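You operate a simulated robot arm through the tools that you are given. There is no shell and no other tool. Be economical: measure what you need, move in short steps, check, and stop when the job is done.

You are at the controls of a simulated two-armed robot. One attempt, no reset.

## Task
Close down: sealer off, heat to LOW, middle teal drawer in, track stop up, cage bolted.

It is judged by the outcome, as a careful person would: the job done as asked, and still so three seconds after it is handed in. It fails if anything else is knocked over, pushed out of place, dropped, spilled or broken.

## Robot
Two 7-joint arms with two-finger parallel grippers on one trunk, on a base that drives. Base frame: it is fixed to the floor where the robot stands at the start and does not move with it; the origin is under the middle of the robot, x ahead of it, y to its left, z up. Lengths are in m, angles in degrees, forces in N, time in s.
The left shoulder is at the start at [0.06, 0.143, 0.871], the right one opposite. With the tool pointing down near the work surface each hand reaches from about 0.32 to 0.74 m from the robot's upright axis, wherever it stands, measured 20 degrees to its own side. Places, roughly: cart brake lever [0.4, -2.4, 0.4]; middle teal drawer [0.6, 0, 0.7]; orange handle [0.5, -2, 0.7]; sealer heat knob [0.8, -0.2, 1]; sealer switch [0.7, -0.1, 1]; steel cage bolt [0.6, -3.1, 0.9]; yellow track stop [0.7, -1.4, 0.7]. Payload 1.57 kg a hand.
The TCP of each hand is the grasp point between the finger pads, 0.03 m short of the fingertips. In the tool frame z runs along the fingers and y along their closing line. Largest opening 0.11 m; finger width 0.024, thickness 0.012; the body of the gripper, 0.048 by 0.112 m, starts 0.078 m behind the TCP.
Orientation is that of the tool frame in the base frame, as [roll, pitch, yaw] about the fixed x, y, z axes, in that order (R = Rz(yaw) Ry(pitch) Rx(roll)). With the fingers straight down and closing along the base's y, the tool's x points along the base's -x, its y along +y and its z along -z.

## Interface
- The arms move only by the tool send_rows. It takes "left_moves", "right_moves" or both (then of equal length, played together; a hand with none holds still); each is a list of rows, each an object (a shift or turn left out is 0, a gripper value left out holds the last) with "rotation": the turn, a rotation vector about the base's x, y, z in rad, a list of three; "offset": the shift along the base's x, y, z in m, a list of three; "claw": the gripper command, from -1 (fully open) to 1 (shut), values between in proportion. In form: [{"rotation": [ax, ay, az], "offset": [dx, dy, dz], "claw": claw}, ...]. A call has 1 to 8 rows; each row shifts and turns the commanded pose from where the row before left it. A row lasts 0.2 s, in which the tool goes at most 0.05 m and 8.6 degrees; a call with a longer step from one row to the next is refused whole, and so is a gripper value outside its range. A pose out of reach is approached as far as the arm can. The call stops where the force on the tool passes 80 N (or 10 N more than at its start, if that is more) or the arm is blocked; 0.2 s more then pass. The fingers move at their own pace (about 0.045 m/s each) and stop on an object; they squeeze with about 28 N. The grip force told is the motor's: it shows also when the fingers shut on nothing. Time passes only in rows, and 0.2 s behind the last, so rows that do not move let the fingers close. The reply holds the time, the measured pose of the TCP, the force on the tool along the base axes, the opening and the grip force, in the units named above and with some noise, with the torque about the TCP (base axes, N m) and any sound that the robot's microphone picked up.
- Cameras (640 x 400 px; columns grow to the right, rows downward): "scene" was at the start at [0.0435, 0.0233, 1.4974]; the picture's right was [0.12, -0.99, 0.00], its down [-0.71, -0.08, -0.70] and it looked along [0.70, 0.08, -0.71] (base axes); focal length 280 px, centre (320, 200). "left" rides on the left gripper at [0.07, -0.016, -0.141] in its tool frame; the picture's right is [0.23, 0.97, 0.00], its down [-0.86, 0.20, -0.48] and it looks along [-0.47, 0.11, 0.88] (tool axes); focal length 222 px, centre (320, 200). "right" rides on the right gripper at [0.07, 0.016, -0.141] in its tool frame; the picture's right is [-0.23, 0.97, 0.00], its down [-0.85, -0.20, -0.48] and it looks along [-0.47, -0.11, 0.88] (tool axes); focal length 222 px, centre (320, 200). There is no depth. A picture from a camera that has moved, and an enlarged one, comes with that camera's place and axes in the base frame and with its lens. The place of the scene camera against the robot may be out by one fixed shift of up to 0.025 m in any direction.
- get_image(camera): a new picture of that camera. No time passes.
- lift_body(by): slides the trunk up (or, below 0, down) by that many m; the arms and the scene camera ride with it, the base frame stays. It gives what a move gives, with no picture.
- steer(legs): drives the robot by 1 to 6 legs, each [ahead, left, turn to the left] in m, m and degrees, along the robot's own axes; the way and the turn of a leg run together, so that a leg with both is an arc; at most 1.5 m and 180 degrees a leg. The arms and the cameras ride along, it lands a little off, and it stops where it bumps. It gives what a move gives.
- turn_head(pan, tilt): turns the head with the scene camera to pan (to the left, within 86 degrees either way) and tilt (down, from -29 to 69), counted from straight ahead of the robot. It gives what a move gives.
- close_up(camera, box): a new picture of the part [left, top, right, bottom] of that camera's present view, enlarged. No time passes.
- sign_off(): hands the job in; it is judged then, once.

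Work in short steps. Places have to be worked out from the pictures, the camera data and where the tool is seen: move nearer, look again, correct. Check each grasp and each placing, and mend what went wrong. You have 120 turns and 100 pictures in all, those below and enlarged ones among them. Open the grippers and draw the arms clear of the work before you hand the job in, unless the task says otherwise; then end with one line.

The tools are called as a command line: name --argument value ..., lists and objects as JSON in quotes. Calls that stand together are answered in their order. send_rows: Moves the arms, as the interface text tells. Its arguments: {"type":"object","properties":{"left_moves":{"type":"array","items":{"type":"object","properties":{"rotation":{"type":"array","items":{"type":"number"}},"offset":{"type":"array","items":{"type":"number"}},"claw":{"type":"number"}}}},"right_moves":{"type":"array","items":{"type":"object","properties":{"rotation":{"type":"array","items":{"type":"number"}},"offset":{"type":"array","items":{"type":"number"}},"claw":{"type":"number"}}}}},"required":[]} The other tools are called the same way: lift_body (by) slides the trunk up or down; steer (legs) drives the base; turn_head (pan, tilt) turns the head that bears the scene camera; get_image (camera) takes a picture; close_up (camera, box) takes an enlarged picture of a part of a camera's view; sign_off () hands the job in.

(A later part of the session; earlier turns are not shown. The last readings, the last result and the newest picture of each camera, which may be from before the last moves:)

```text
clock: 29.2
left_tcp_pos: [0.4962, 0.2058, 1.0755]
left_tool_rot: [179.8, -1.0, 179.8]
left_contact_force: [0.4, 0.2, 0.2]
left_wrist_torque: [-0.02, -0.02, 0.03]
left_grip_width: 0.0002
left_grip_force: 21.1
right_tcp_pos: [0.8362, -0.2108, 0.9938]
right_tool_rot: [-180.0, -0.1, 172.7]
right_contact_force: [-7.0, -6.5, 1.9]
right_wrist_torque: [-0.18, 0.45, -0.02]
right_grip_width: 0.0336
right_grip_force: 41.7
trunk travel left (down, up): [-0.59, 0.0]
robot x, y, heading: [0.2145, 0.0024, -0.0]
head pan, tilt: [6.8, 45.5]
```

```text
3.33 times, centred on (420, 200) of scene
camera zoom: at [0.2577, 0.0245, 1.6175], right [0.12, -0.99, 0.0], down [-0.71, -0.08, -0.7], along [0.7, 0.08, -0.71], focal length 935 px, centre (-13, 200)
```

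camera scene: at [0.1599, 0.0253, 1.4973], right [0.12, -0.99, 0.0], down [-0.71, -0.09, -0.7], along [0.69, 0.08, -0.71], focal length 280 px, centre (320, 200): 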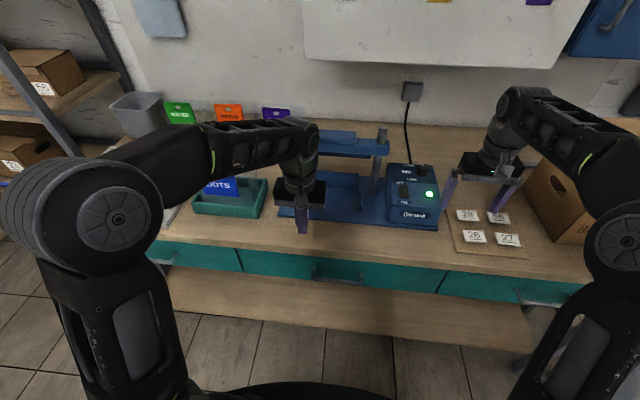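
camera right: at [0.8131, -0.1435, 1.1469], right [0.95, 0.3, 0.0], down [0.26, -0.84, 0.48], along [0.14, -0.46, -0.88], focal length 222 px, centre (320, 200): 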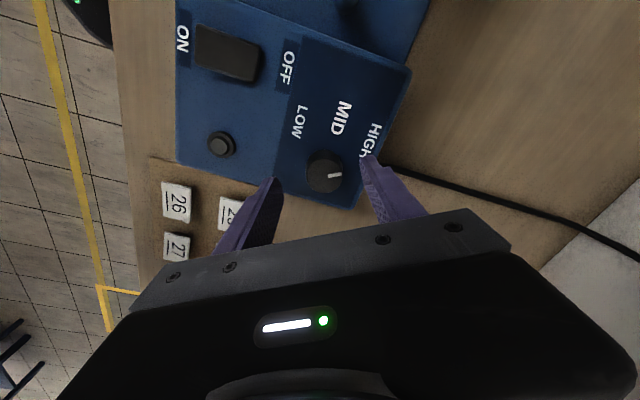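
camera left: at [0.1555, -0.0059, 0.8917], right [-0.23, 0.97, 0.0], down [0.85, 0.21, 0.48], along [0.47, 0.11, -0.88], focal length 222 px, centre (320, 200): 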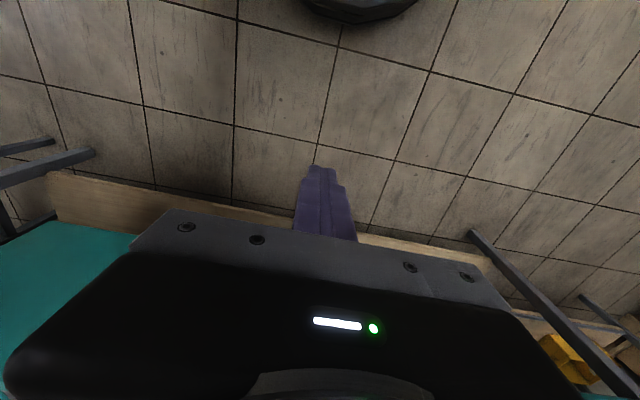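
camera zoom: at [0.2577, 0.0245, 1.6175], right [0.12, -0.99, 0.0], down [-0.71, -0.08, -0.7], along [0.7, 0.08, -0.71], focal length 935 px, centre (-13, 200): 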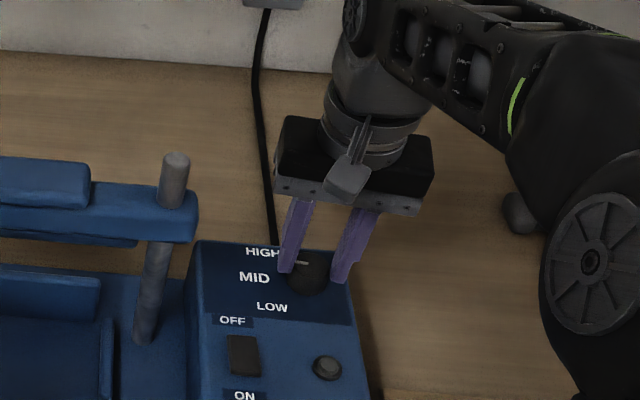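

The knob follows the hand: the pointer keeps its place between the fingers and is now near 75°, just short of MID. I'll turn about 60° more.

send_rows --right_moves '[{"rotation": [0, 0, 0.13]}, {"rotation": [0, 0, 0.13]}, {"rotation": [0, 0, 0.13]}, {"rotation": [0, 0, 0.13]}, {"rotation": [0, 0, 0.13]}, {"rotation": [0, 0, 0.13]}, {"rotation": [0, 0, 0.13]}, {"rotation": [0, 0, 0.13]}]'

close_up --camera "right" --box '[220, 80, 440, 240]'

close_up --camera "scene" --box '[360, 180, 460, 255]'

```text
clock: 31.0
left_tcp_pos: [0.4961, 0.2056, 1.0753]
left_tool_rot: [179.7, -1.2, 179.7]
left_contact_force: [0.2, 0.3, 0.2]
left_wrist_torque: [0.0, 0.01, 0.0]
left_grip_width: 0.0001
left_grip_force: 21.2
right_tcp_pos: [0.8375, -0.2134, 0.9939]
right_tool_rot: [-180.0, 0.0, -127.7]
right_contact_force: [-5.7, -18.9, 0.5]
right_wrist_torque: [-0.5, 0.02, 0.01]
right_grip_width: 0.0336
right_grip_force: 41.3
trunk travel left (down, up): [-0.59, 0.0]
robot x, y, heading: [0.2185, 0.0028, 0.2]
head pan, tilt: [6.8, 45.5]
```

```text
2.50 times, centred on (330, 160) of right
camera zoom: at [0.7816, -0.2588, 1.1355], right [-0.63, 0.78, 0.0], down [0.68, 0.55, 0.48], along [0.37, 0.3, -0.88], focal length 555 px, centre (295, 300)
```

zoom: 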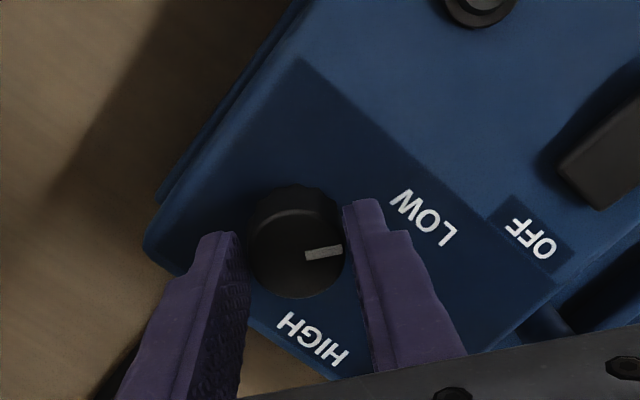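

```text
5.33 times, centred on (410, 218) of scene
camera zoom: at [0.258, 0.0227, 1.6174], right [0.12, -0.99, 0.0], down [-0.71, -0.08, -0.7], along [0.7, 0.09, -0.71], focal length 1496 px, centre (-160, 107)
```

zoom: 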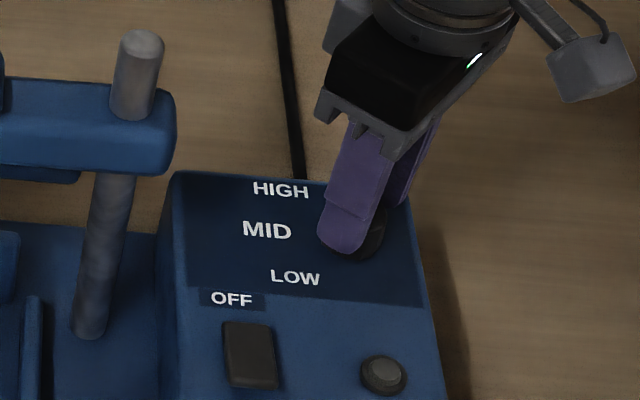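

The pointer is now near 134°. HIGH sat about 60–65° before MID, so LOW should be near 150°. I'll relieve the sideways load slightly and turn on about 15°.

send_rows --right_moves '[{"rotation": [0, 0, 0.13], "offset": [0, -0.002, 0]}, {"rotation": [0, 0, 0.13], "offset": [0, -0.001, 0]}, {}]'

close_up --camera "right" --box '[220, 80, 440, 240]'

```text
clock: 31.8
left_tcp_pos: [0.4957, 0.2081, 1.0749]
left_tool_rot: [179.8, -1.3, 179.8]
left_contact_force: [0.4, -0.4, 0.0]
left_wrist_torque: [-0.01, -0.01, 0.02]
left_grip_width: 0.0
left_grip_force: 20.9
right_tcp_pos: [0.8372, -0.2115, 0.9938]
right_tool_rot: [180.0, 0.3, -112.7]
right_contact_force: [0.5, -8.3, -0.6]
right_wrist_torque: [0.2, -0.12, -0.13]
right_grip_width: 0.0335
right_grip_force: 40.9
trunk travel left (down, up): [-0.59, 0.0]
robot x, y, heading: [0.2159, 0.0036, 0.1]
head pan, tilt: [6.8, 45.5]
```

```text
2.50 times, centred on (330, 160) of right
camera zoom: at [0.7963, -0.2706, 1.1353], right [-0.81, 0.59, 0.0], down [0.51, 0.71, 0.48], along [0.28, 0.39, -0.88], focal length 555 px, centre (295, 300)
```

zoom: 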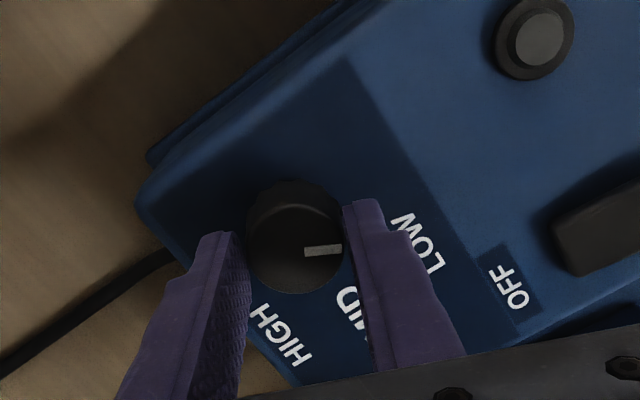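

The pointer should be near 149°, with a small resisting torque starting. I'll release, lift and rotate back to compare it with the earlier view.

send_rows --right_moves '[{"claw": -0.2}, {}, {}, {"offset": [0, 0, 0.03]}, {"offset": [0, 0, 0.03], "rotation": [0, 0, -0.14]}, {"offset": [0, 0, 0.03], "rotation": [0, 0, -0.14]}, {"offset": [0, 0, 0.02], "rotation": [0, 0, -0.14]}, {"rotation": [0, 0, -0.14]}]'

send_rows --right_moves '[{"rotation": [0, 0, -0.14], "offset": [-0.015, 0, 0]}, {"rotation": [0, 0, -0.14]}, {"rotation": [0, 0, -0.14]}, {"rotation": [0, 0, -0.14]}, {"rotation": [0, 0, -0.07]}]'

close_up --camera "right" --box '[200, 60, 400, 220]'

close_up --camera "scene" --box '[360, 180, 460, 255]'

```text
clock: 33.6
left_tcp_pos: [0.496, 0.2072, 1.0749]
left_tool_rot: [179.7, -1.3, 179.8]
left_contact_force: [0.3, -0.4, 0.8]
left_wrist_torque: [-0.03, 0.01, -0.03]
left_grip_width: 0.0
left_grip_force: 21.4
right_tcp_pos: [0.8364, -0.2127, 1.0947]
right_tool_rot: [-180.0, 0.1, -141.0]
right_contact_force: [0.1, -0.5, -0.4]
right_wrist_torque: [-0.01, -0.02, -0.01]
right_grip_width: 0.0661
right_grip_force: 0.0
right hand out of reach, approached as far as the arm can: row 7
trunk travel left (down, up): [-0.59, 0.0]
robot x, y, heading: [0.2136, 0.0025, -0.1]
head pan, tilt: [6.8, 45.5]
```

```text
clock: 34.8
left_tcp_pos: [0.4967, 0.208, 1.075]
left_tool_rot: [179.8, -1.2, 179.9]
left_contact_force: [-0.6, 0.0, 1.4]
left_wrist_torque: [0.02, 0.01, -0.03]
left_grip_width: 0.0003
left_grip_force: 21.3
right_tcp_pos: [0.8221, -0.2125, 1.0935]
right_tool_rot: [-180.0, 0.0, -177.2]
right_contact_force: [-0.7, 0.4, -0.1]
right_wrist_torque: [-0.03, -0.01, -0.03]
right_grip_width: 0.066
right_grip_force: 0.2
trunk travel left (down, up): [-0.59, 0.0]
robot x, y, heading: [0.2146, 0.0051, 0.2]
head pan, tilt: [6.8, 45.5]
```

```text
2.50 times, centred on (300, 140) of right
camera zoom: at [0.7519, -0.2006, 1.2354], right [0.18, 0.98, 0.0], down [0.86, -0.16, 0.48], along [0.47, -0.09, -0.88], focal length 555 px, centre (370, 350)
```

zoom: 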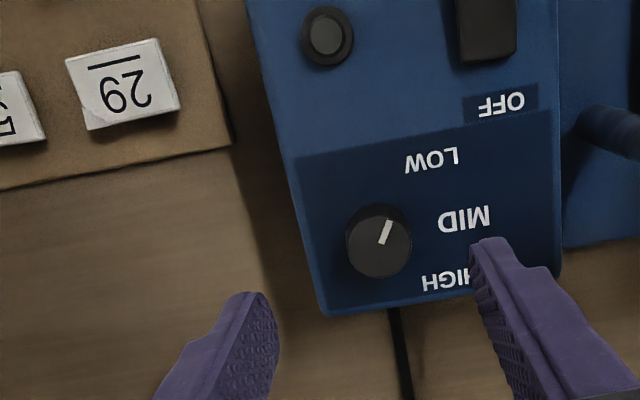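

```text
5.33 times, centred on (410, 218) of scene
camera zoom: at [0.2587, 0.0255, 1.6174], right [0.12, -0.99, 0.0], down [-0.71, -0.09, -0.7], along [0.7, 0.08, -0.71], focal length 1496 px, centre (-160, 107)
```

zoom: 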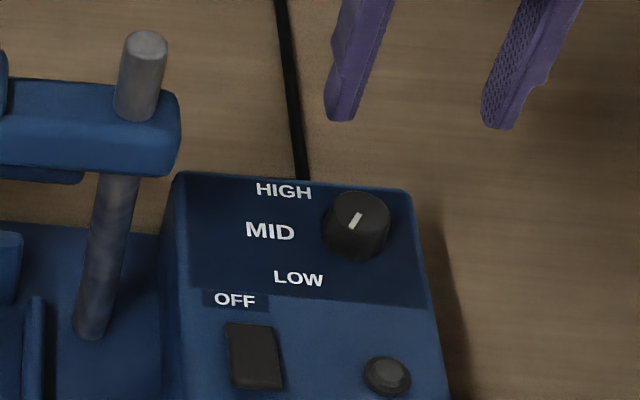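

By perspective-corrected angles the pointer went from about 30° (HIGH) to about 148° (LOW is around 150°). The lamp is dark, so the sealer work is done. I'll draw the right hand back, back the base away and look at the next stations to the right.

send_rows --right_moves '[{"offset": [-0.05, 0, 0]}, {"offset": [-0.05, 0, 0]}, {"offset": [-0.05, 0, 0]}, {"offset": [-0.05, 0, 0]}, {"offset": [-0.04, 0, 0]}]'

steer --legs '[[-0.5, 0, 0]]'

turn_head --pan -60 --tilt 25

get_image --camera "scene"

```text
clock: 36.0
left_tcp_pos: [0.496, 0.207, 1.0752]
left_tool_rot: [179.9, -1.1, 179.8]
left_contact_force: [-0.6, -0.2, -0.2]
left_wrist_torque: [0.0, -0.02, 0.0]
left_grip_width: 0.0
left_grip_force: 21.3
right_tcp_pos: [0.5826, -0.2143, 1.0937]
right_tool_rot: [-179.9, 0.2, -177.0]
right_contact_force: [-0.8, 0.0, 0.2]
right_wrist_torque: [-0.01, 0.02, 0.0]
right_grip_width: 0.0661
right_grip_force: 0.0
trunk travel left (down, up): [-0.59, 0.0]
robot x, y, heading: [0.2141, -0.0018, -0.1]
head pan, tilt: [6.8, 45.5]
```

```text
clock: 38.9
left_tcp_pos: [-0.0076, 0.2053, 1.0744]
left_tool_rot: [179.8, -1.2, -179.9]
left_contact_force: [-0.1, 0.5, 0.1]
left_wrist_torque: [0.02, -0.03, 0.0]
left_grip_width: 0.0001
left_grip_force: 21.3
right_tcp_pos: [0.0815, -0.213, 1.0943]
right_tool_rot: [-179.9, 0.0, -176.7]
right_contact_force: [1.2, -0.3, -0.1]
right_wrist_torque: [-0.01, 0.0, -0.01]
right_grip_width: 0.0661
right_grip_force: 0.0
trunk travel left (down, up): [-0.59, 0.0]
robot x, y, heading: [-0.2903, -0.0007, 0.5]
head pan, tilt: [6.8, 45.5]
```

```text
clock: 40.3
left_tcp_pos: [-0.0076, 0.2065, 1.0744]
left_tool_rot: [179.7, -1.1, -179.9]
left_contact_force: [0.4, -0.3, 0.9]
left_wrist_torque: [0.01, 0.03, -0.01]
left_grip_width: 0.0
left_grip_force: 21.1
right_tcp_pos: [0.0824, -0.2138, 1.0938]
right_tool_rot: [-179.8, 0.0, -176.7]
right_contact_force: [-0.1, 0.0, -0.9]
right_wrist_torque: [-0.01, -0.03, 0.01]
right_grip_width: 0.0661
right_grip_force: 0.1
trunk travel left (down, up): [-0.59, 0.0]
robot x, y, heading: [-0.2884, -0.0002, 0.2]
head pan, tilt: [-60.0, 25.0]
```

```text
58 pictures are left
camera scene: at [-0.2773, -0.066, 1.6487], right [-0.86, -0.51, 0.0], down [-0.21, 0.36, -0.91], along [0.46, -0.78, -0.42], focal length 280 px, centre (320, 200)
```

scene: 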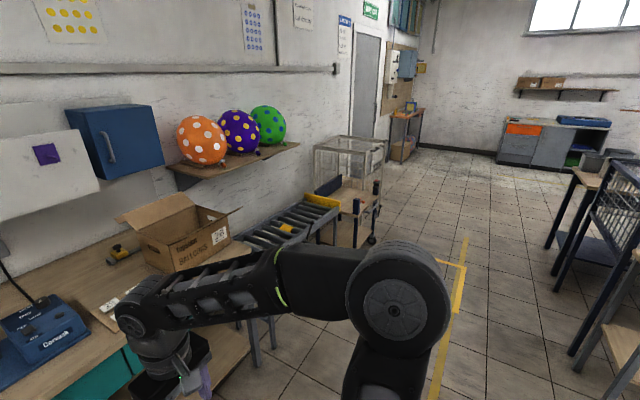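

A roller track with a yellow stop follows the bench, and the clear cart is beyond it. I'll strafe right along the aisle to face the track stop.

steer --legs '[[0, -1.25, 0]]'

turn_head --pan -10 --tilt 38

get_image --camera "scene"

```text
clock: 46.6
left_tcp_pos: [-0.0002, -1.0373, 1.0753]
left_tool_rot: [179.7, -1.2, 179.9]
left_contact_force: [-0.5, 0.3, 0.2]
left_wrist_torque: [0.03, 0.0, 0.0]
left_grip_width: 0.0
left_grip_force: 21.1
right_tcp_pos: [0.0873, -1.4591, 1.0934]
right_tool_rot: [180.0, -0.1, -176.9]
right_contact_force: [0.3, 0.3, -0.5]
right_wrist_torque: [0.0, 0.02, -0.02]
right_grip_width: 0.066
right_grip_force: 0.0
trunk travel left (down, up): [-0.59, 0.0]
robot x, y, heading: [-0.2812, -1.2432, 0.3]
head pan, tilt: [-60.0, 25.0]
```

```text
clock: 47.7
left_tcp_pos: [0.0, -1.0381, 1.0749]
left_tool_rot: [179.8, -1.2, 179.9]
left_contact_force: [-0.6, -0.9, -0.6]
left_wrist_torque: [-0.03, 0.0, -0.01]
left_grip_width: 0.0002
left_grip_force: 21.5
right_tcp_pos: [0.0877, -1.4578, 1.0943]
right_tool_rot: [-179.9, 0.0, -177.0]
right_contact_force: [-0.4, -0.3, -0.7]
right_wrist_torque: [0.0, 0.02, 0.04]
right_grip_width: 0.066
right_grip_force: 0.2
trunk travel left (down, up): [-0.59, 0.0]
robot x, y, heading: [-0.2818, -1.2423, -0.0]
head pan, tilt: [-10.0, 38.0]
```

```text
57 pictures are left
camera scene: at [-0.233, -1.2437, 1.6284], right [-0.17, -0.99, 0.0], down [-0.61, 0.11, -0.79], along [0.78, -0.14, -0.62], focal length 280 px, centre (320, 200)
```

scene: 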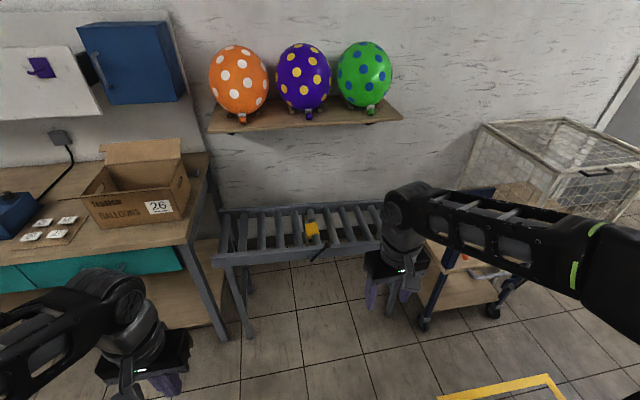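

The yellow stop is visible between the rollers, so I'll zoom in on it.

close_up --camera "scene" --box '[260, 190, 380, 280]'

close_up --camera "scene" --box '[400, 110, 640, 340]'

```text
4.44 times, centred on (320, 235) of scene
camera zoom: at [-0.233, -1.2437, 1.6284], right [-0.17, -0.99, 0.0], down [-0.61, 0.11, -0.79], along [0.78, -0.14, -0.62], focal length 1247 px, centre (320, 44)
```

zoom: 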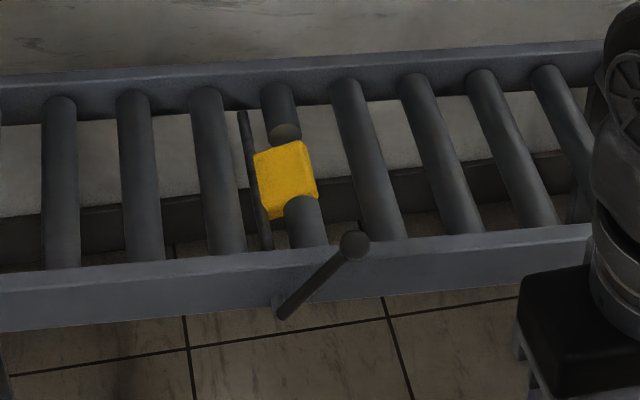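

```text
1.74 times, centred on (520, 225) of scene
camera zoom: at [-0.233, -1.2437, 1.6284], right [-0.17, -0.99, 0.0], down [-0.61, 0.11, -0.79], along [0.78, -0.14, -0.62], focal length 488 px, centre (-28, 156)
```

zoom: 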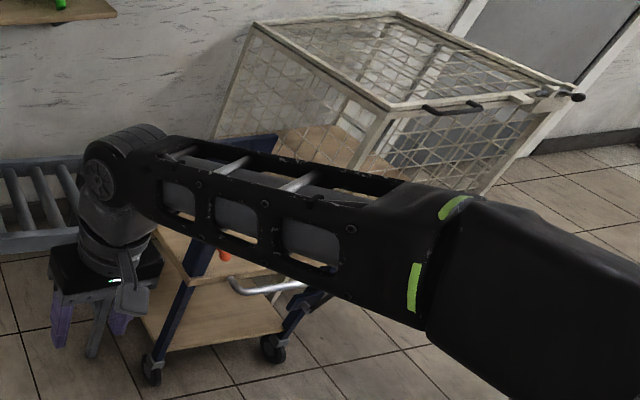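

The stop is a yellow paddle lying to the right of a shaft, with a ball-ended lever leaning to the right on the front rail. Swinging the lever left should raise it. I'll move closer and lower the trunk.

steer --legs '[[0.22, 0, 0]]'

lift_body --by -0.15

send_rows --left_moves '[{"offset": [0, 0.03, 0]}, {"offset": [0, 0.03, 0]}, {"offset": [0, 0.03, 0]}, {"offset": [0, 0.03, 0]}]' --right_moves '[{"offset": [0, 0.02, -0.03], "claw": -0.2, "rotation": [0, 0, -0.055]}, {"offset": [0, 0.02, -0.03]}, {"offset": [0, 0, 0]}, {"offset": [0, 0, 0]}]'

turn_head --pan -8 --tilt 52

get_image --camera "scene"

get_image --camera "right"

```text
clock: 49.4
left_tcp_pos: [0.2185, -1.0358, 1.0748]
left_tool_rot: [179.8, -1.3, 180.0]
left_contact_force: [0.2, -0.8, -0.2]
left_wrist_torque: [0.01, 0.05, 0.0]
left_grip_width: 0.0
left_grip_force: 21.1
right_tcp_pos: [0.3074, -1.4561, 1.0929]
right_tool_rot: [-179.9, 0.0, -176.9]
right_contact_force: [0.8, 0.3, -0.2]
right_wrist_torque: [-0.05, 0.03, -0.01]
right_grip_width: 0.0659
right_grip_force: 0.1
trunk travel left (down, up): [-0.59, 0.0]
robot x, y, heading: [-0.0622, -1.2432, 0.1]
head pan, tilt: [-10.0, 38.0]
```

```text
clock: 51.2
left_tcp_pos: [0.2172, -1.0357, 0.9257]
left_tool_rot: [179.8, -1.2, -180.0]
left_contact_force: [0.4, 0.1, 0.2]
left_wrist_torque: [0.02, 0.04, -0.01]
left_grip_width: 0.0
left_grip_force: 21.3
right_tcp_pos: [0.3064, -1.4562, 0.9452]
right_tool_rot: [-179.8, 0.0, -177.0]
right_contact_force: [0.1, -0.5, -0.1]
right_wrist_torque: [-0.01, -0.01, -0.01]
right_grip_width: 0.0659
right_grip_force: 0.0
trunk travel left (down, up): [-0.44, 0.15]
robot x, y, heading: [-0.0621, -1.2434, 0.1]
head pan, tilt: [-10.0, 38.0]
```

```text
clock: 52.2
left_tcp_pos: [0.219, -0.9139, 0.9262]
left_tool_rot: [179.8, -1.2, -180.0]
left_contact_force: [0.3, 0.4, -0.5]
left_wrist_torque: [-0.04, 0.02, 0.0]
left_grip_width: 0.0
left_grip_force: 21.1
right_tcp_pos: [0.305, -1.4158, 0.8836]
right_tool_rot: [-179.9, 0.0, 180.0]
right_contact_force: [0.3, -0.6, 0.6]
right_wrist_torque: [0.02, 0.0, -0.01]
right_grip_width: 0.0658
right_grip_force: 0.0
trunk travel left (down, up): [-0.44, 0.15]
robot x, y, heading: [-0.0615, -1.2435, 0.4]
head pan, tilt: [-10.0, 38.0]
```

```text
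clock: 52.9
left_tcp_pos: [0.2171, -0.9145, 0.9278]
left_tool_rot: [179.8, -1.0, 180.0]
left_contact_force: [-0.1, -0.6, 0.0]
left_wrist_torque: [0.0, 0.0, 0.02]
left_grip_width: 0.0001
left_grip_force: 21.2
right_tcp_pos: [0.3049, -1.4158, 0.8845]
right_tool_rot: [-179.9, 0.1, -180.0]
right_contact_force: [-0.1, -0.2, 0.6]
right_wrist_torque: [-0.01, -0.01, 0.0]
right_grip_width: 0.0663
right_grip_force: 0.0
trunk travel left (down, up): [-0.44, 0.15]
robot x, y, heading: [-0.0603, -1.2392, -0.1]
head pan, tilt: [-8.0, 52.0]
```

```text
54 pictures are left
camera scene: at [-0.0254, -1.2382, 1.4586], right [-0.14, -0.99, 0.0], down [-0.78, 0.11, -0.62], along [0.61, -0.08, -0.79], focal length 280 px, centre (320, 200)
```

scene: 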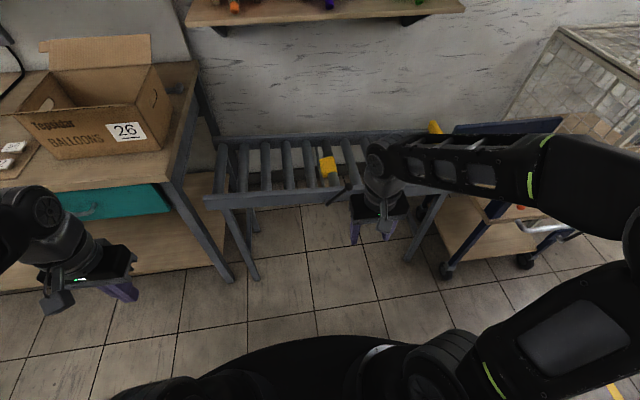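

```text
53 pictures are left
camera right: at [0.2358, -1.3999, 1.0251], right [0.23, 0.97, 0.0], down [0.85, -0.2, 0.48], along [0.47, -0.11, -0.88], focal length 222 px, centre (320, 200)
```

right: 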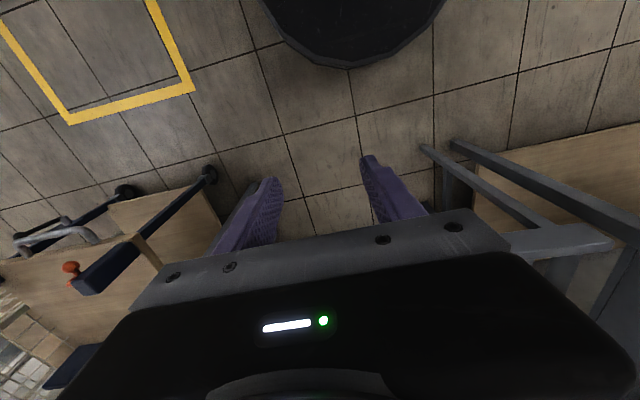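

I'll zoom in on the lever from this nearer spot to triangulate it.

close_up --camera "scene" --box '[290, 130, 400, 230]'

```text
4.00 times, centred on (345, 180) of scene
camera zoom: at [-0.0254, -1.2382, 1.4586], right [-0.14, -0.99, 0.0], down [-0.78, 0.11, -0.62], along [0.61, -0.08, -0.79], focal length 1122 px, centre (220, 280)
```

zoom: 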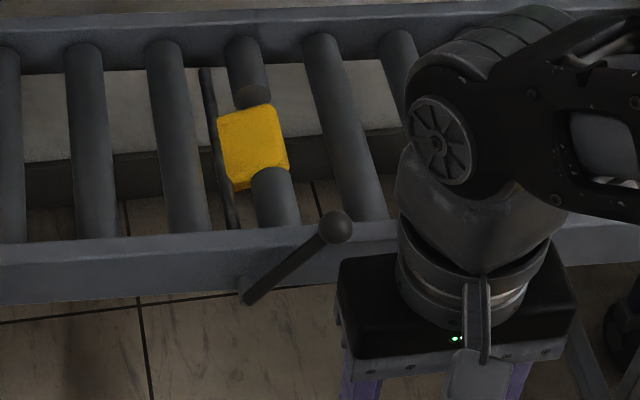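

The lever pivot is about (0.562, -1.337, 0.67) and its ball about (0.566, -1.42, 0.747), leaning 45° right. I'll bring the closed right fingers to the ball's right side, staying high for now.

send_rows --right_moves '[{"claw": 1, "offset": [0.03, -0.02, 0]}, {"offset": [0.04, -0.02, 0]}, {"offset": [0.04, -0.02, 0]}, {"offset": [0.045, 0, -0.01]}, {"offset": [0.045, 0, -0.01]}, {"offset": [0.045, 0, -0.01]}, {"offset": [0.008, 0, -0.03]}, {}]'

get_image --camera "right"

close_up --camera "scene" --box '[290, 110, 450, 230]'

```text
clock: 54.7
left_tcp_pos: [0.2185, -0.916, 0.9269]
left_tool_rot: [179.8, -1.1, -180.0]
left_contact_force: [-0.2, -0.6, 0.3]
left_wrist_torque: [-0.02, 0.0, 0.01]
left_grip_width: 0.0
left_grip_force: 21.2
right_tcp_pos: [0.5585, -1.4755, 0.8238]
right_tool_rot: [-179.9, 0.0, -180.0]
right_contact_force: [0.1, 0.7, 0.1]
right_wrist_torque: [0.04, -0.01, -0.01]
right_grip_width: 0.0002
right_grip_force: 21.9
trunk travel left (down, up): [-0.44, 0.15]
robot x, y, heading: [-0.0651, -1.2384, 0.3]
head pan, tilt: [-8.0, 52.0]
```

```text
51 pictures are left
camera right: at [0.4892, -1.4592, 0.9656], right [0.23, 0.97, 0.0], down [0.85, -0.2, 0.48], along [0.47, -0.11, -0.88], focal length 222 px, centre (320, 200)
```

right: 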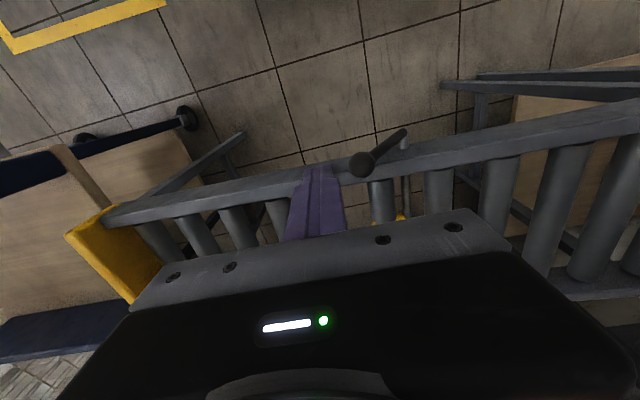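

```text
3.33 times, centred on (370, 170) of scene
camera zoom: at [-0.0255, -1.2382, 1.4586], right [-0.13, -0.99, 0.0], down [-0.78, 0.11, -0.62], along [0.61, -0.08, -0.79], focal length 935 px, centre (153, 300)
```

zoom: 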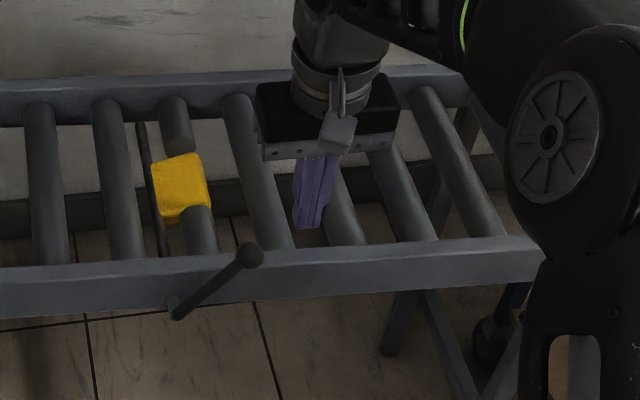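

Combining the wrist and scene rays gives a better fix: ball about (0.593, -1.431, 0.706), pivot about (0.588, -1.354, 0.63). I'll lower the fingers to the ball's right at x 0.587.

send_rows --right_moves '[{"offset": [0.014, -0.005, -0.03]}, {"offset": [0.014, 0, -0.03]}, {"offset": [0, 0, -0.025]}, {"offset": [0, 0, -0.01]}, {}]'

get_image --camera "right"

close_up --camera "scene" --box '[310, 130, 430, 220]'

```text
clock: 55.9
left_tcp_pos: [0.2182, -0.9149, 0.927]
left_tool_rot: [179.8, -1.3, 180.0]
left_contact_force: [1.3, 0.4, -1.7]
left_wrist_torque: [-0.01, -0.03, 0.01]
left_grip_width: 0.0
left_grip_force: 21.1
right_tcp_pos: [0.5872, -1.4815, 0.728]
right_tool_rot: [-180.0, 0.1, 180.0]
right_contact_force: [0.1, 0.7, -0.1]
right_wrist_torque: [0.04, 0.01, -0.01]
right_grip_width: 0.0001
right_grip_force: 20.8
trunk travel left (down, up): [-0.44, 0.15]
robot x, y, heading: [-0.0664, -1.242, 0.1]
head pan, tilt: [-8.0, 52.0]
```

```text
49 pictures are left
camera right: at [0.5182, -1.4653, 0.8696], right [0.23, 0.97, 0.0], down [0.85, -0.2, 0.48], along [0.47, -0.11, -0.88], focal length 222 px, centre (320, 200)
```

right: 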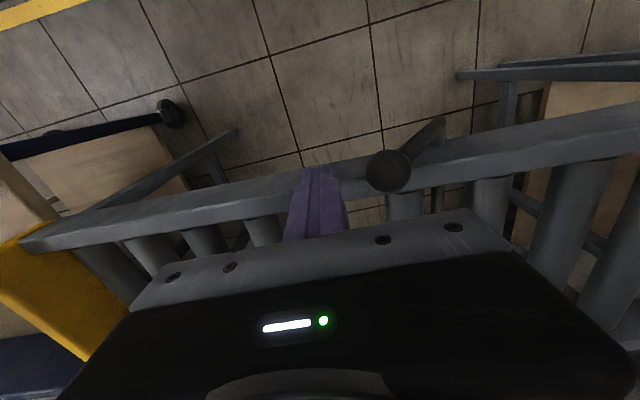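

```text
4.44 times, centred on (370, 175) of scene
camera zoom: at [-0.0253, -1.2382, 1.4586], right [-0.13, -0.99, 0.0], down [-0.78, 0.11, -0.62], along [0.61, -0.08, -0.79], focal length 1247 px, centre (98, 311)
```

zoom: 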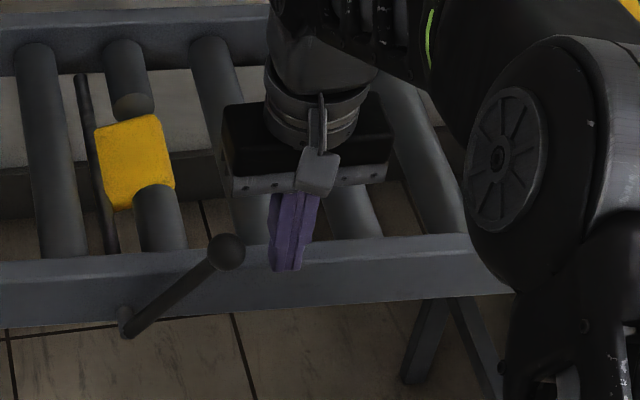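

The fingers are right of the ball at matching height. I'll push left in small steps.

send_rows --right_moves '[{"offset": [0, 0.018, 0]}, {"offset": [0, 0.015, 0]}, {"offset": [0, 0.015, 0]}, {"offset": [0, 0.015, 0]}, {"offset": [0, 0.015, 0]}, {"offset": [0, 0.015, 0]}]'

close_up --camera "scene" --box '[310, 130, 430, 220]'

```text
clock: 56.9
left_tcp_pos: [0.2184, -0.9184, 0.9262]
left_tool_rot: [179.8, -1.3, 179.6]
left_contact_force: [0.6, -0.2, 0.4]
left_wrist_torque: [0.0, 0.06, -0.01]
left_grip_width: 0.0
left_grip_force: 21.2
right_tcp_pos: [0.5903, -1.4479, 0.7374]
right_tool_rot: [-178.8, 0.8, 179.0]
right_contact_force: [-11.9, -15.9, 19.1]
right_wrist_torque: [0.41, 0.14, 0.28]
right_grip_width: 0.0
right_grip_force: 21.1
trunk travel left (down, up): [-0.44, 0.15]
robot x, y, heading: [-0.0641, -1.2425, -0.0]
head pan, tilt: [-8.0, 52.0]
stopped in row 4 (right hand): the force on the tool passed its limit at 87 N (the readings are from after the stop); the commanded pose is now the measured one
```

```text
4.44 times, centred on (370, 175) of scene
camera zoom: at [-0.0267, -1.2402, 1.4583], right [-0.14, -0.99, 0.0], down [-0.78, 0.11, -0.62], along [0.61, -0.09, -0.79], focal length 1247 px, centre (98, 311)
```

zoom: 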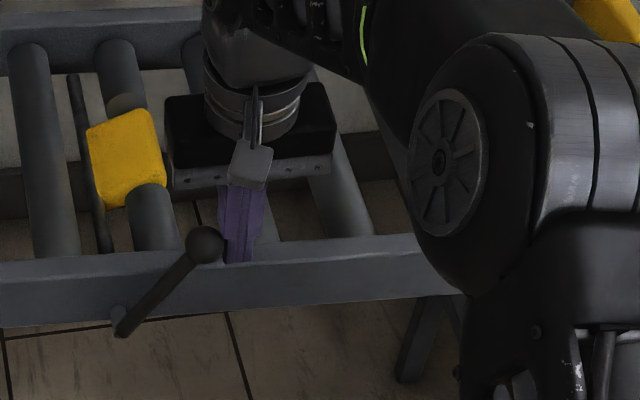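

The lever began to move, but a purely horizontal push rubs on the ball. I'll follow its arc, going left and slightly up.

send_rows --right_moves '[{"offset": [0, 0.008, 0.006]}, {"offset": [0, 0.01, 0.007]}, {"offset": [0, 0.01, 0.006]}, {"offset": [0, 0.01, 0.004]}, {"offset": [0, 0.01, 0.003]}]'

close_up --camera "scene" --box '[310, 130, 430, 220]'

get_image --camera "right"

```text
clock: 58.1
left_tcp_pos: [0.2195, -0.9178, 0.9258]
left_tool_rot: [179.8, -1.2, 179.8]
left_contact_force: [0.5, -0.6, 0.5]
left_wrist_torque: [-0.02, -0.02, 0.01]
left_grip_width: 0.0001
left_grip_force: 21.7
right_tcp_pos: [0.5917, -1.3899, 0.7619]
right_tool_rot: [-179.3, 0.8, 179.3]
right_contact_force: [-0.2, 0.0, -0.4]
right_wrist_torque: [-0.02, 0.01, 0.0]
right_grip_width: 0.0
right_grip_force: 21.8
trunk travel left (down, up): [-0.44, 0.15]
robot x, y, heading: [-0.062, -1.2455, 0.3]
head pan, tilt: [-8.0, 52.0]
```

```text
4.44 times, centred on (370, 175) of scene
camera zoom: at [-0.0255, -1.239, 1.4584], right [-0.14, -0.99, 0.0], down [-0.78, 0.11, -0.62], along [0.61, -0.09, -0.79], focal length 1247 px, centre (98, 311)
```

zoom: 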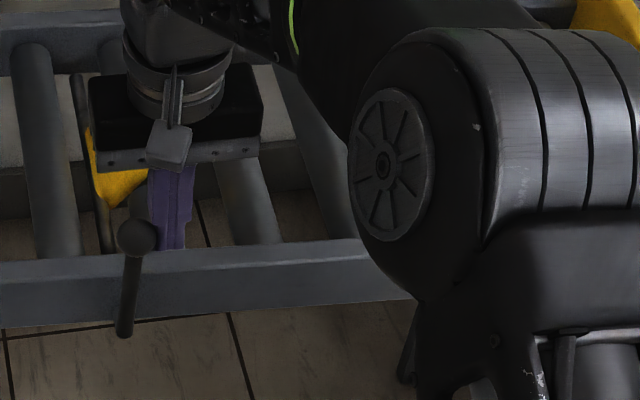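

```text
45 pictures are left
camera right: at [0.52, -1.3727, 0.9029], right [0.24, 0.97, -0.01], down [0.85, -0.2, 0.49], along [0.48, -0.13, -0.87], focal length 222 px, centre (320, 200)
```

right: 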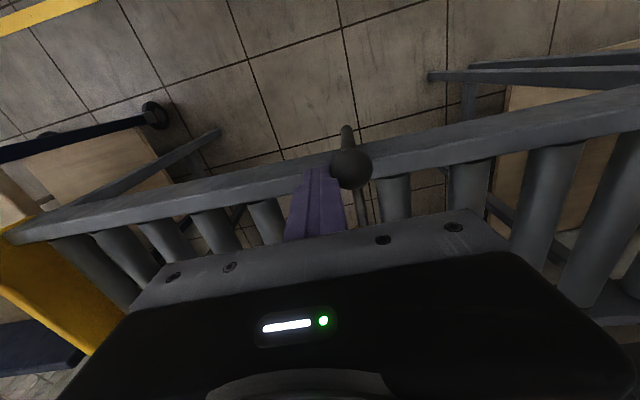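

The lever is nearly vertical and the paddle is rising, so I'll keep following the arc over and down to the left.

send_rows --right_moves '[{"offset": [0, 0.014, 0]}, {"offset": [0, 0.014, -0.002]}, {"offset": [0, 0.014, -0.004]}, {"offset": [0, 0.014, -0.006]}, {"offset": [0, 0.012, -0.008]}, {"offset": [0, 0.01, -0.008]}, {"offset": [0, 0.008, -0.006]}]'

close_up --camera "scene" --box '[270, 130, 390, 220]'

get_image --camera "right"

```text
clock: 59.7
left_tcp_pos: [0.218, -0.9201, 0.9278]
left_tool_rot: [179.8, -1.3, 179.4]
left_contact_force: [0.1, 0.0, -0.9]
left_wrist_torque: [0.0, -0.01, 0.01]
left_grip_width: 0.0
left_grip_force: 21.3
right_tcp_pos: [0.5977, -1.3239, 0.739]
right_tool_rot: [-178.2, 1.8, 178.6]
right_contact_force: [4.3, -7.9, 15.6]
right_wrist_torque: [-0.21, -0.04, 0.01]
right_grip_width: 0.0
right_grip_force: 21.3
trunk travel left (down, up): [-0.44, 0.15]
robot x, y, heading: [-0.065, -1.2458, -0.4]
head pan, tilt: [-8.0, 52.0]
stopped in row 7 (right hand): the force on the tool passed its limit at 86 N (the readings are from after the stop); the commanded pose is now the measured one
```

```text
4.44 times, centred on (330, 175) of scene
camera zoom: at [-0.0271, -1.2401, 1.4583], right [-0.14, -0.99, 0.0], down [-0.78, 0.11, -0.62], along [0.61, -0.09, -0.79], focal length 1247 px, centre (276, 311)
```

zoom: 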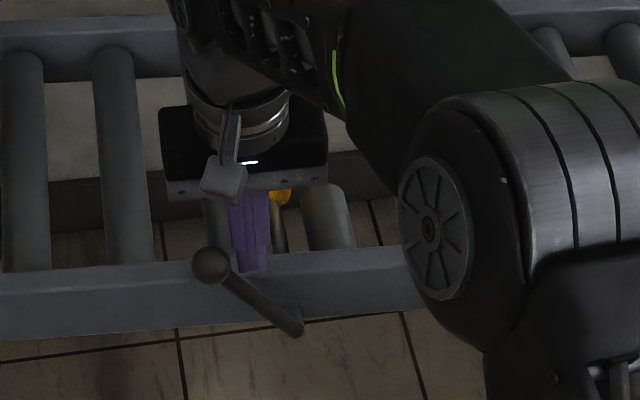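

```text
43 pictures are left
camera right: at [0.524, -1.3022, 0.8782], right [0.25, 0.97, -0.02], down [0.83, -0.2, 0.51], along [0.49, -0.15, -0.86], focal length 222 px, centre (320, 200)
```

right: 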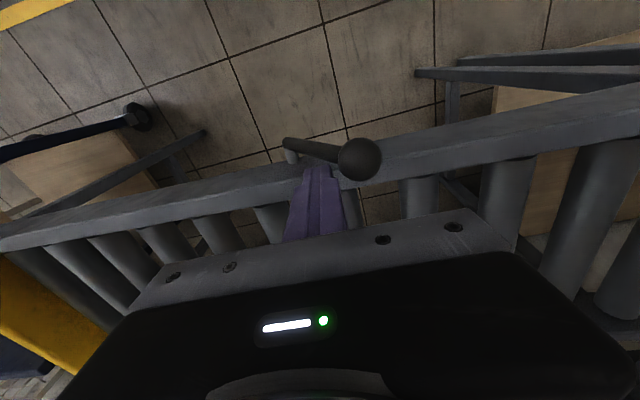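

The lever is now well over to the left and met a firm stop. I'll back the fingers off, lift and check the paddle.

send_rows --right_moves '[{"offset": [0, -0.015, 0.005]}, {"offset": [0, -0.02, 0.02]}, {"offset": [0, -0.02, 0.04]}, {"offset": [-0.03, -0.02, 0.03]}, {"offset": [-0.04, -0.02, 0]}, {"offset": [-0.045, -0.01, 0]}, {"offset": [-0.045, 0, 0]}, {"offset": [-0.04, 0, 0]}]'

close_up --camera "scene" --box '[250, 120, 390, 225]'

```text
clock: 61.5
left_tcp_pos: [0.2197, -0.9194, 0.9273]
left_tool_rot: [179.8, -1.2, 179.5]
left_contact_force: [0.2, 0.1, -0.9]
left_wrist_torque: [-0.02, 0.02, 0.03]
left_grip_width: 0.0
left_grip_force: 20.9
right_tcp_pos: [0.397, -1.4292, 0.831]
right_tool_rot: [-178.2, 1.4, 178.9]
right_contact_force: [-0.3, 0.2, 1.0]
right_wrist_torque: [-0.02, -0.02, 0.0]
right_grip_width: 0.0
right_grip_force: 21.3
trunk travel left (down, up): [-0.44, 0.15]
robot x, y, heading: [-0.0616, -1.2423, -0.1]
head pan, tilt: [-8.0, 52.0]
```

```text
3.81 times, centred on (320, 172) of scene
camera zoom: at [-0.0266, -1.2403, 1.4586], right [-0.14, -0.99, 0.0], down [-0.78, 0.11, -0.62], along [0.61, -0.09, -0.79], focal length 1069 px, centre (320, 305)
```

zoom: 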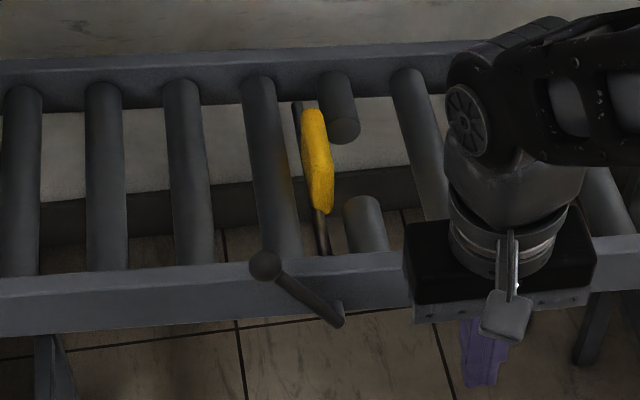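

The paddle stands upright and the lever rests on the left, so the track stop is up. I'll back away, strafe toward the cage and look.

steer --legs '[[-0.3, 0, 0], [0, -1.2, 0]]'

turn_head --pan -30 --tilt 30

get_image --camera "scene"

```text
clock: 69.2
left_tcp_pos: [-0.0808, -2.1164, 0.9265]
left_tool_rot: [179.9, -1.2, -179.4]
left_contact_force: [-0.2, 0.4, -0.4]
left_wrist_torque: [0.02, -0.01, 0.0]
left_grip_width: 0.0
left_grip_force: 21.1
right_tcp_pos: [0.1054, -2.623, 0.8323]
right_tool_rot: [-178.3, 1.2, 179.9]
right_contact_force: [0.7, -0.2, -1.0]
right_wrist_torque: [0.03, 0.03, -0.01]
right_grip_width: 0.0
right_grip_force: 21.8
trunk travel left (down, up): [-0.44, 0.15]
robot x, y, heading: [-0.3584, -2.4476, 1.2]
head pan, tilt: [-8.0, 52.0]
```

```text
clock: 70.1
left_tcp_pos: [-0.0813, -2.116, 0.9276]
left_tool_rot: [179.8, -1.2, -179.4]
left_contact_force: [-0.3, 0.7, -0.8]
left_wrist_torque: [-0.02, -0.04, -0.03]
left_grip_width: 0.0
left_grip_force: 21.3
right_tcp_pos: [0.1071, -2.6218, 0.8311]
right_tool_rot: [-178.3, 1.3, 179.9]
right_contact_force: [0.5, -0.4, 0.4]
right_wrist_torque: [0.0, 0.0, 0.01]
right_grip_width: 0.0002
right_grip_force: 21.4
trunk travel left (down, up): [-0.44, 0.15]
robot x, y, heading: [-0.356, -2.4455, 1.0]
head pan, tilt: [-30.0, 30.0]
```

```text
41 pictures are left
camera scene: at [-0.3151, -2.4766, 1.4907], right [-0.49, -0.87, 0.0], down [-0.44, 0.24, -0.87], along [0.76, -0.42, -0.5], focal length 280 px, centre (320, 200)
```

scene: 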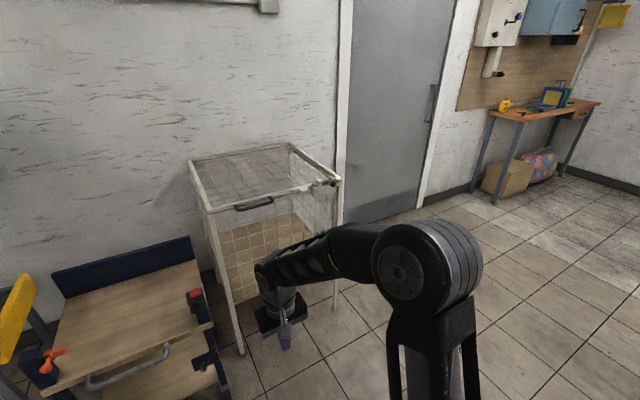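

The wire cage is ahead-right, with a handle on its front and a bolt at the top right. I'll zoom in on it.

close_up --camera "scene" --box '[180, 130, 360, 260]'

close_up --camera "scene" --box '[275, 160, 355, 215]'

```text
3.08 times, centred on (270, 195) of scene
camera zoom: at [-0.3151, -2.4766, 1.4907], right [-0.49, -0.87, 0.0], down [-0.44, 0.24, -0.87], along [0.76, -0.42, -0.5], focal length 863 px, centre (474, 215)
```

zoom: 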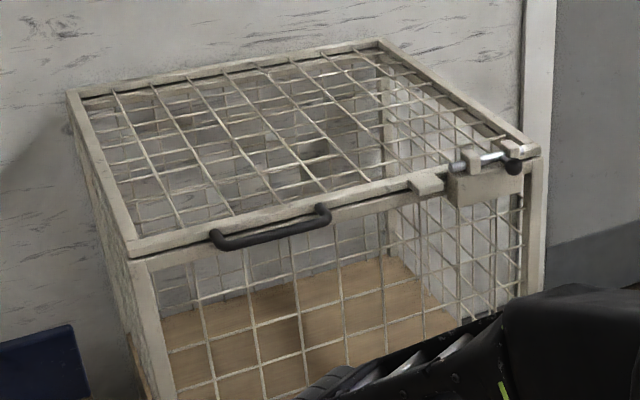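

```text
7.27 times, centred on (315, 188) of scene
camera zoom: at [-0.3151, -2.4766, 1.4907], right [-0.49, -0.87, 0.0], down [-0.44, 0.24, -0.87], along [0.76, -0.42, -0.5], focal length 2040 px, centre (356, 291)
```

zoom: 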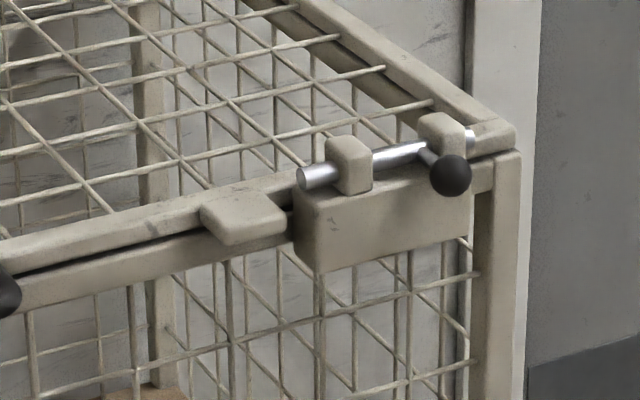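

The bolt rod lies in two guide blocks with a black ball handle. It is drawn to the right and must slide left (+y) over the lid's tab. I'll stand in front of it and raise the trunk.

steer --legs '[[0, -0.47, -1.0], [0.32, 0, 0]]'

lift_body --by 0.15

turn_head --pan -10 --tilt 42

get_image --camera "scene"

get_image --camera "right"

```text
clock: 74.6
left_tcp_pos: [0.2481, -2.5879, 0.926]
left_tool_rot: [179.7, -1.1, 179.7]
left_contact_force: [0.3, 0.0, 0.5]
left_wrist_torque: [-0.01, 0.03, -0.01]
left_grip_width: 0.0
left_grip_force: 21.3
right_tcp_pos: [0.4258, -3.0959, 0.8315]
right_tool_rot: [-178.3, 1.2, 178.9]
right_contact_force: [0.4, 0.3, -0.5]
right_wrist_torque: [0.01, 0.03, -0.01]
right_grip_width: 0.0
right_grip_force: 20.8
trunk travel left (down, up): [-0.44, 0.15]
robot x, y, heading: [-0.037, -2.9111, -0.2]
head pan, tilt: [-30.0, 30.0]
```

```text
clock: 76.3
left_tcp_pos: [0.2465, -2.5872, 1.077]
left_tool_rot: [179.8, -1.2, 179.7]
left_contact_force: [0.7, -0.4, -0.6]
left_wrist_torque: [0.01, 0.03, -0.04]
left_grip_width: 0.0001
left_grip_force: 21.3
right_tcp_pos: [0.4248, -3.0959, 0.9812]
right_tool_rot: [-178.3, 1.2, 178.9]
right_contact_force: [0.6, 0.0, -0.3]
right_wrist_torque: [-0.04, -0.02, -0.03]
right_grip_width: 0.0
right_grip_force: 21.1
trunk travel left (down, up): [-0.59, 0.0]
robot x, y, heading: [-0.0341, -2.9118, -0.3]
head pan, tilt: [-30.0, 30.0]
```

```text
clock: 77.2
left_tcp_pos: [0.2474, -2.5872, 1.0768]
left_tool_rot: [179.9, -1.2, 179.6]
left_contact_force: [-0.3, 0.7, -0.4]
left_wrist_torque: [-0.01, 0.03, 0.0]
left_grip_width: 0.0
left_grip_force: 21.3
right_tcp_pos: [0.4262, -3.0958, 0.9809]
right_tool_rot: [-178.2, 1.3, 178.9]
right_contact_force: [-0.1, -0.2, 0.1]
right_wrist_torque: [0.04, -0.02, -0.01]
right_grip_width: 0.0
right_grip_force: 21.4
trunk travel left (down, up): [-0.59, 0.0]
robot x, y, heading: [-0.0336, -2.9111, -0.1]
head pan, tilt: [-10.0, 42.0]
```

```text
38 pictures are left
camera scene: at [0.0103, -2.913, 1.6225], right [-0.18, -0.98, 0.0], down [-0.66, 0.12, -0.74], along [0.73, -0.13, -0.67], focal length 280 px, centre (320, 200)
```

scene: 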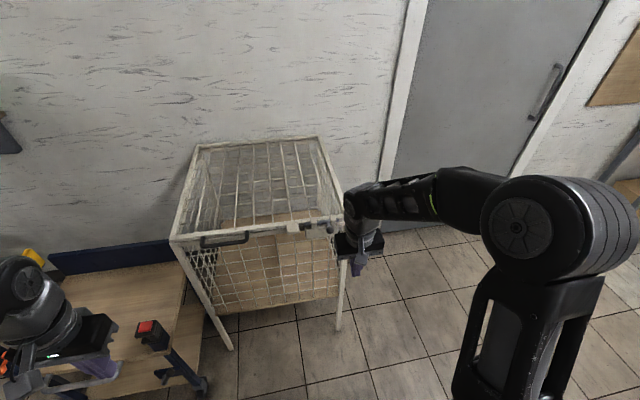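

```text
37 pictures are left
camera right: at [0.3534, -3.0752, 1.1211], right [0.25, 0.97, -0.02], down [0.84, -0.2, 0.5], along [0.48, -0.14, -0.86], focal length 222 px, centre (320, 200)
```

right: 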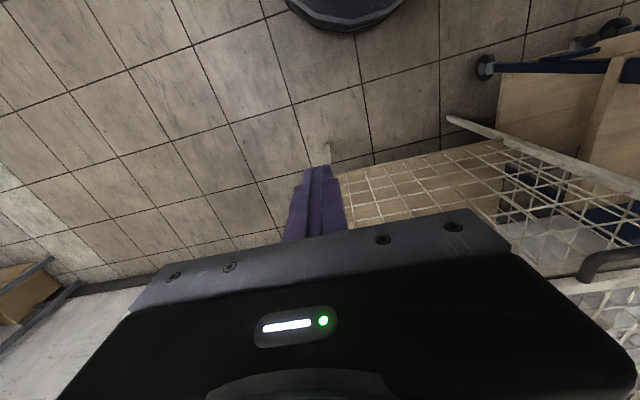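

The right hand hides the bolt in the head view. I'll move it to the right and up, then zoom in.

send_rows --right_moves '[{"offset": [0, -0.04, 0.02]}, {"offset": [0, -0.04, 0.02]}, {"offset": [0, -0.04, 0.02]}, {"offset": [0, -0.02, 0.02]}]'

close_up --camera "scene" --box '[270, 190, 370, 265]'

```text
clock: 78.2
left_tcp_pos: [0.248, -2.587, 1.0773]
left_tool_rot: [179.9, -1.2, 179.6]
left_contact_force: [0.4, -0.6, 0.8]
left_wrist_torque: [0.0, -0.01, -0.02]
left_grip_width: 0.0
left_grip_force: 21.3
right_tcp_pos: [0.4273, -3.2377, 1.0605]
right_tool_rot: [-178.3, 1.3, 179.1]
right_contact_force: [0.1, 0.5, -0.9]
right_wrist_torque: [0.02, 0.02, -0.01]
right_grip_width: 0.0
right_grip_force: 21.3
trunk travel left (down, up): [-0.59, 0.0]
robot x, y, heading: [-0.0329, -2.9114, -0.1]
head pan, tilt: [-10.0, 42.0]
```

```text
5.33 times, centred on (320, 228) of scene
camera zoom: at [0.0102, -2.9128, 1.6224], right [-0.18, -0.98, 0.0], down [-0.66, 0.12, -0.74], along [0.73, -0.13, -0.67], focal length 1496 px, centre (320, 53)
```

zoom: 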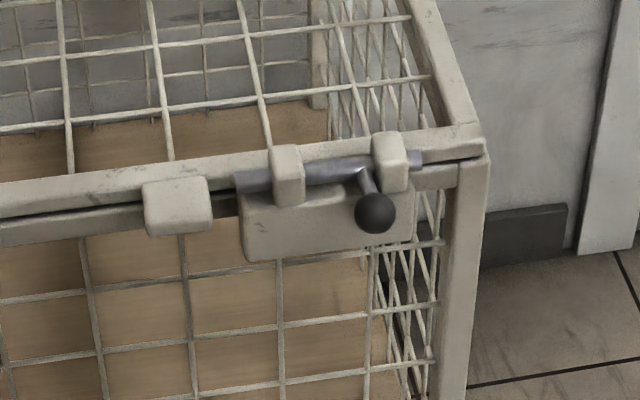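

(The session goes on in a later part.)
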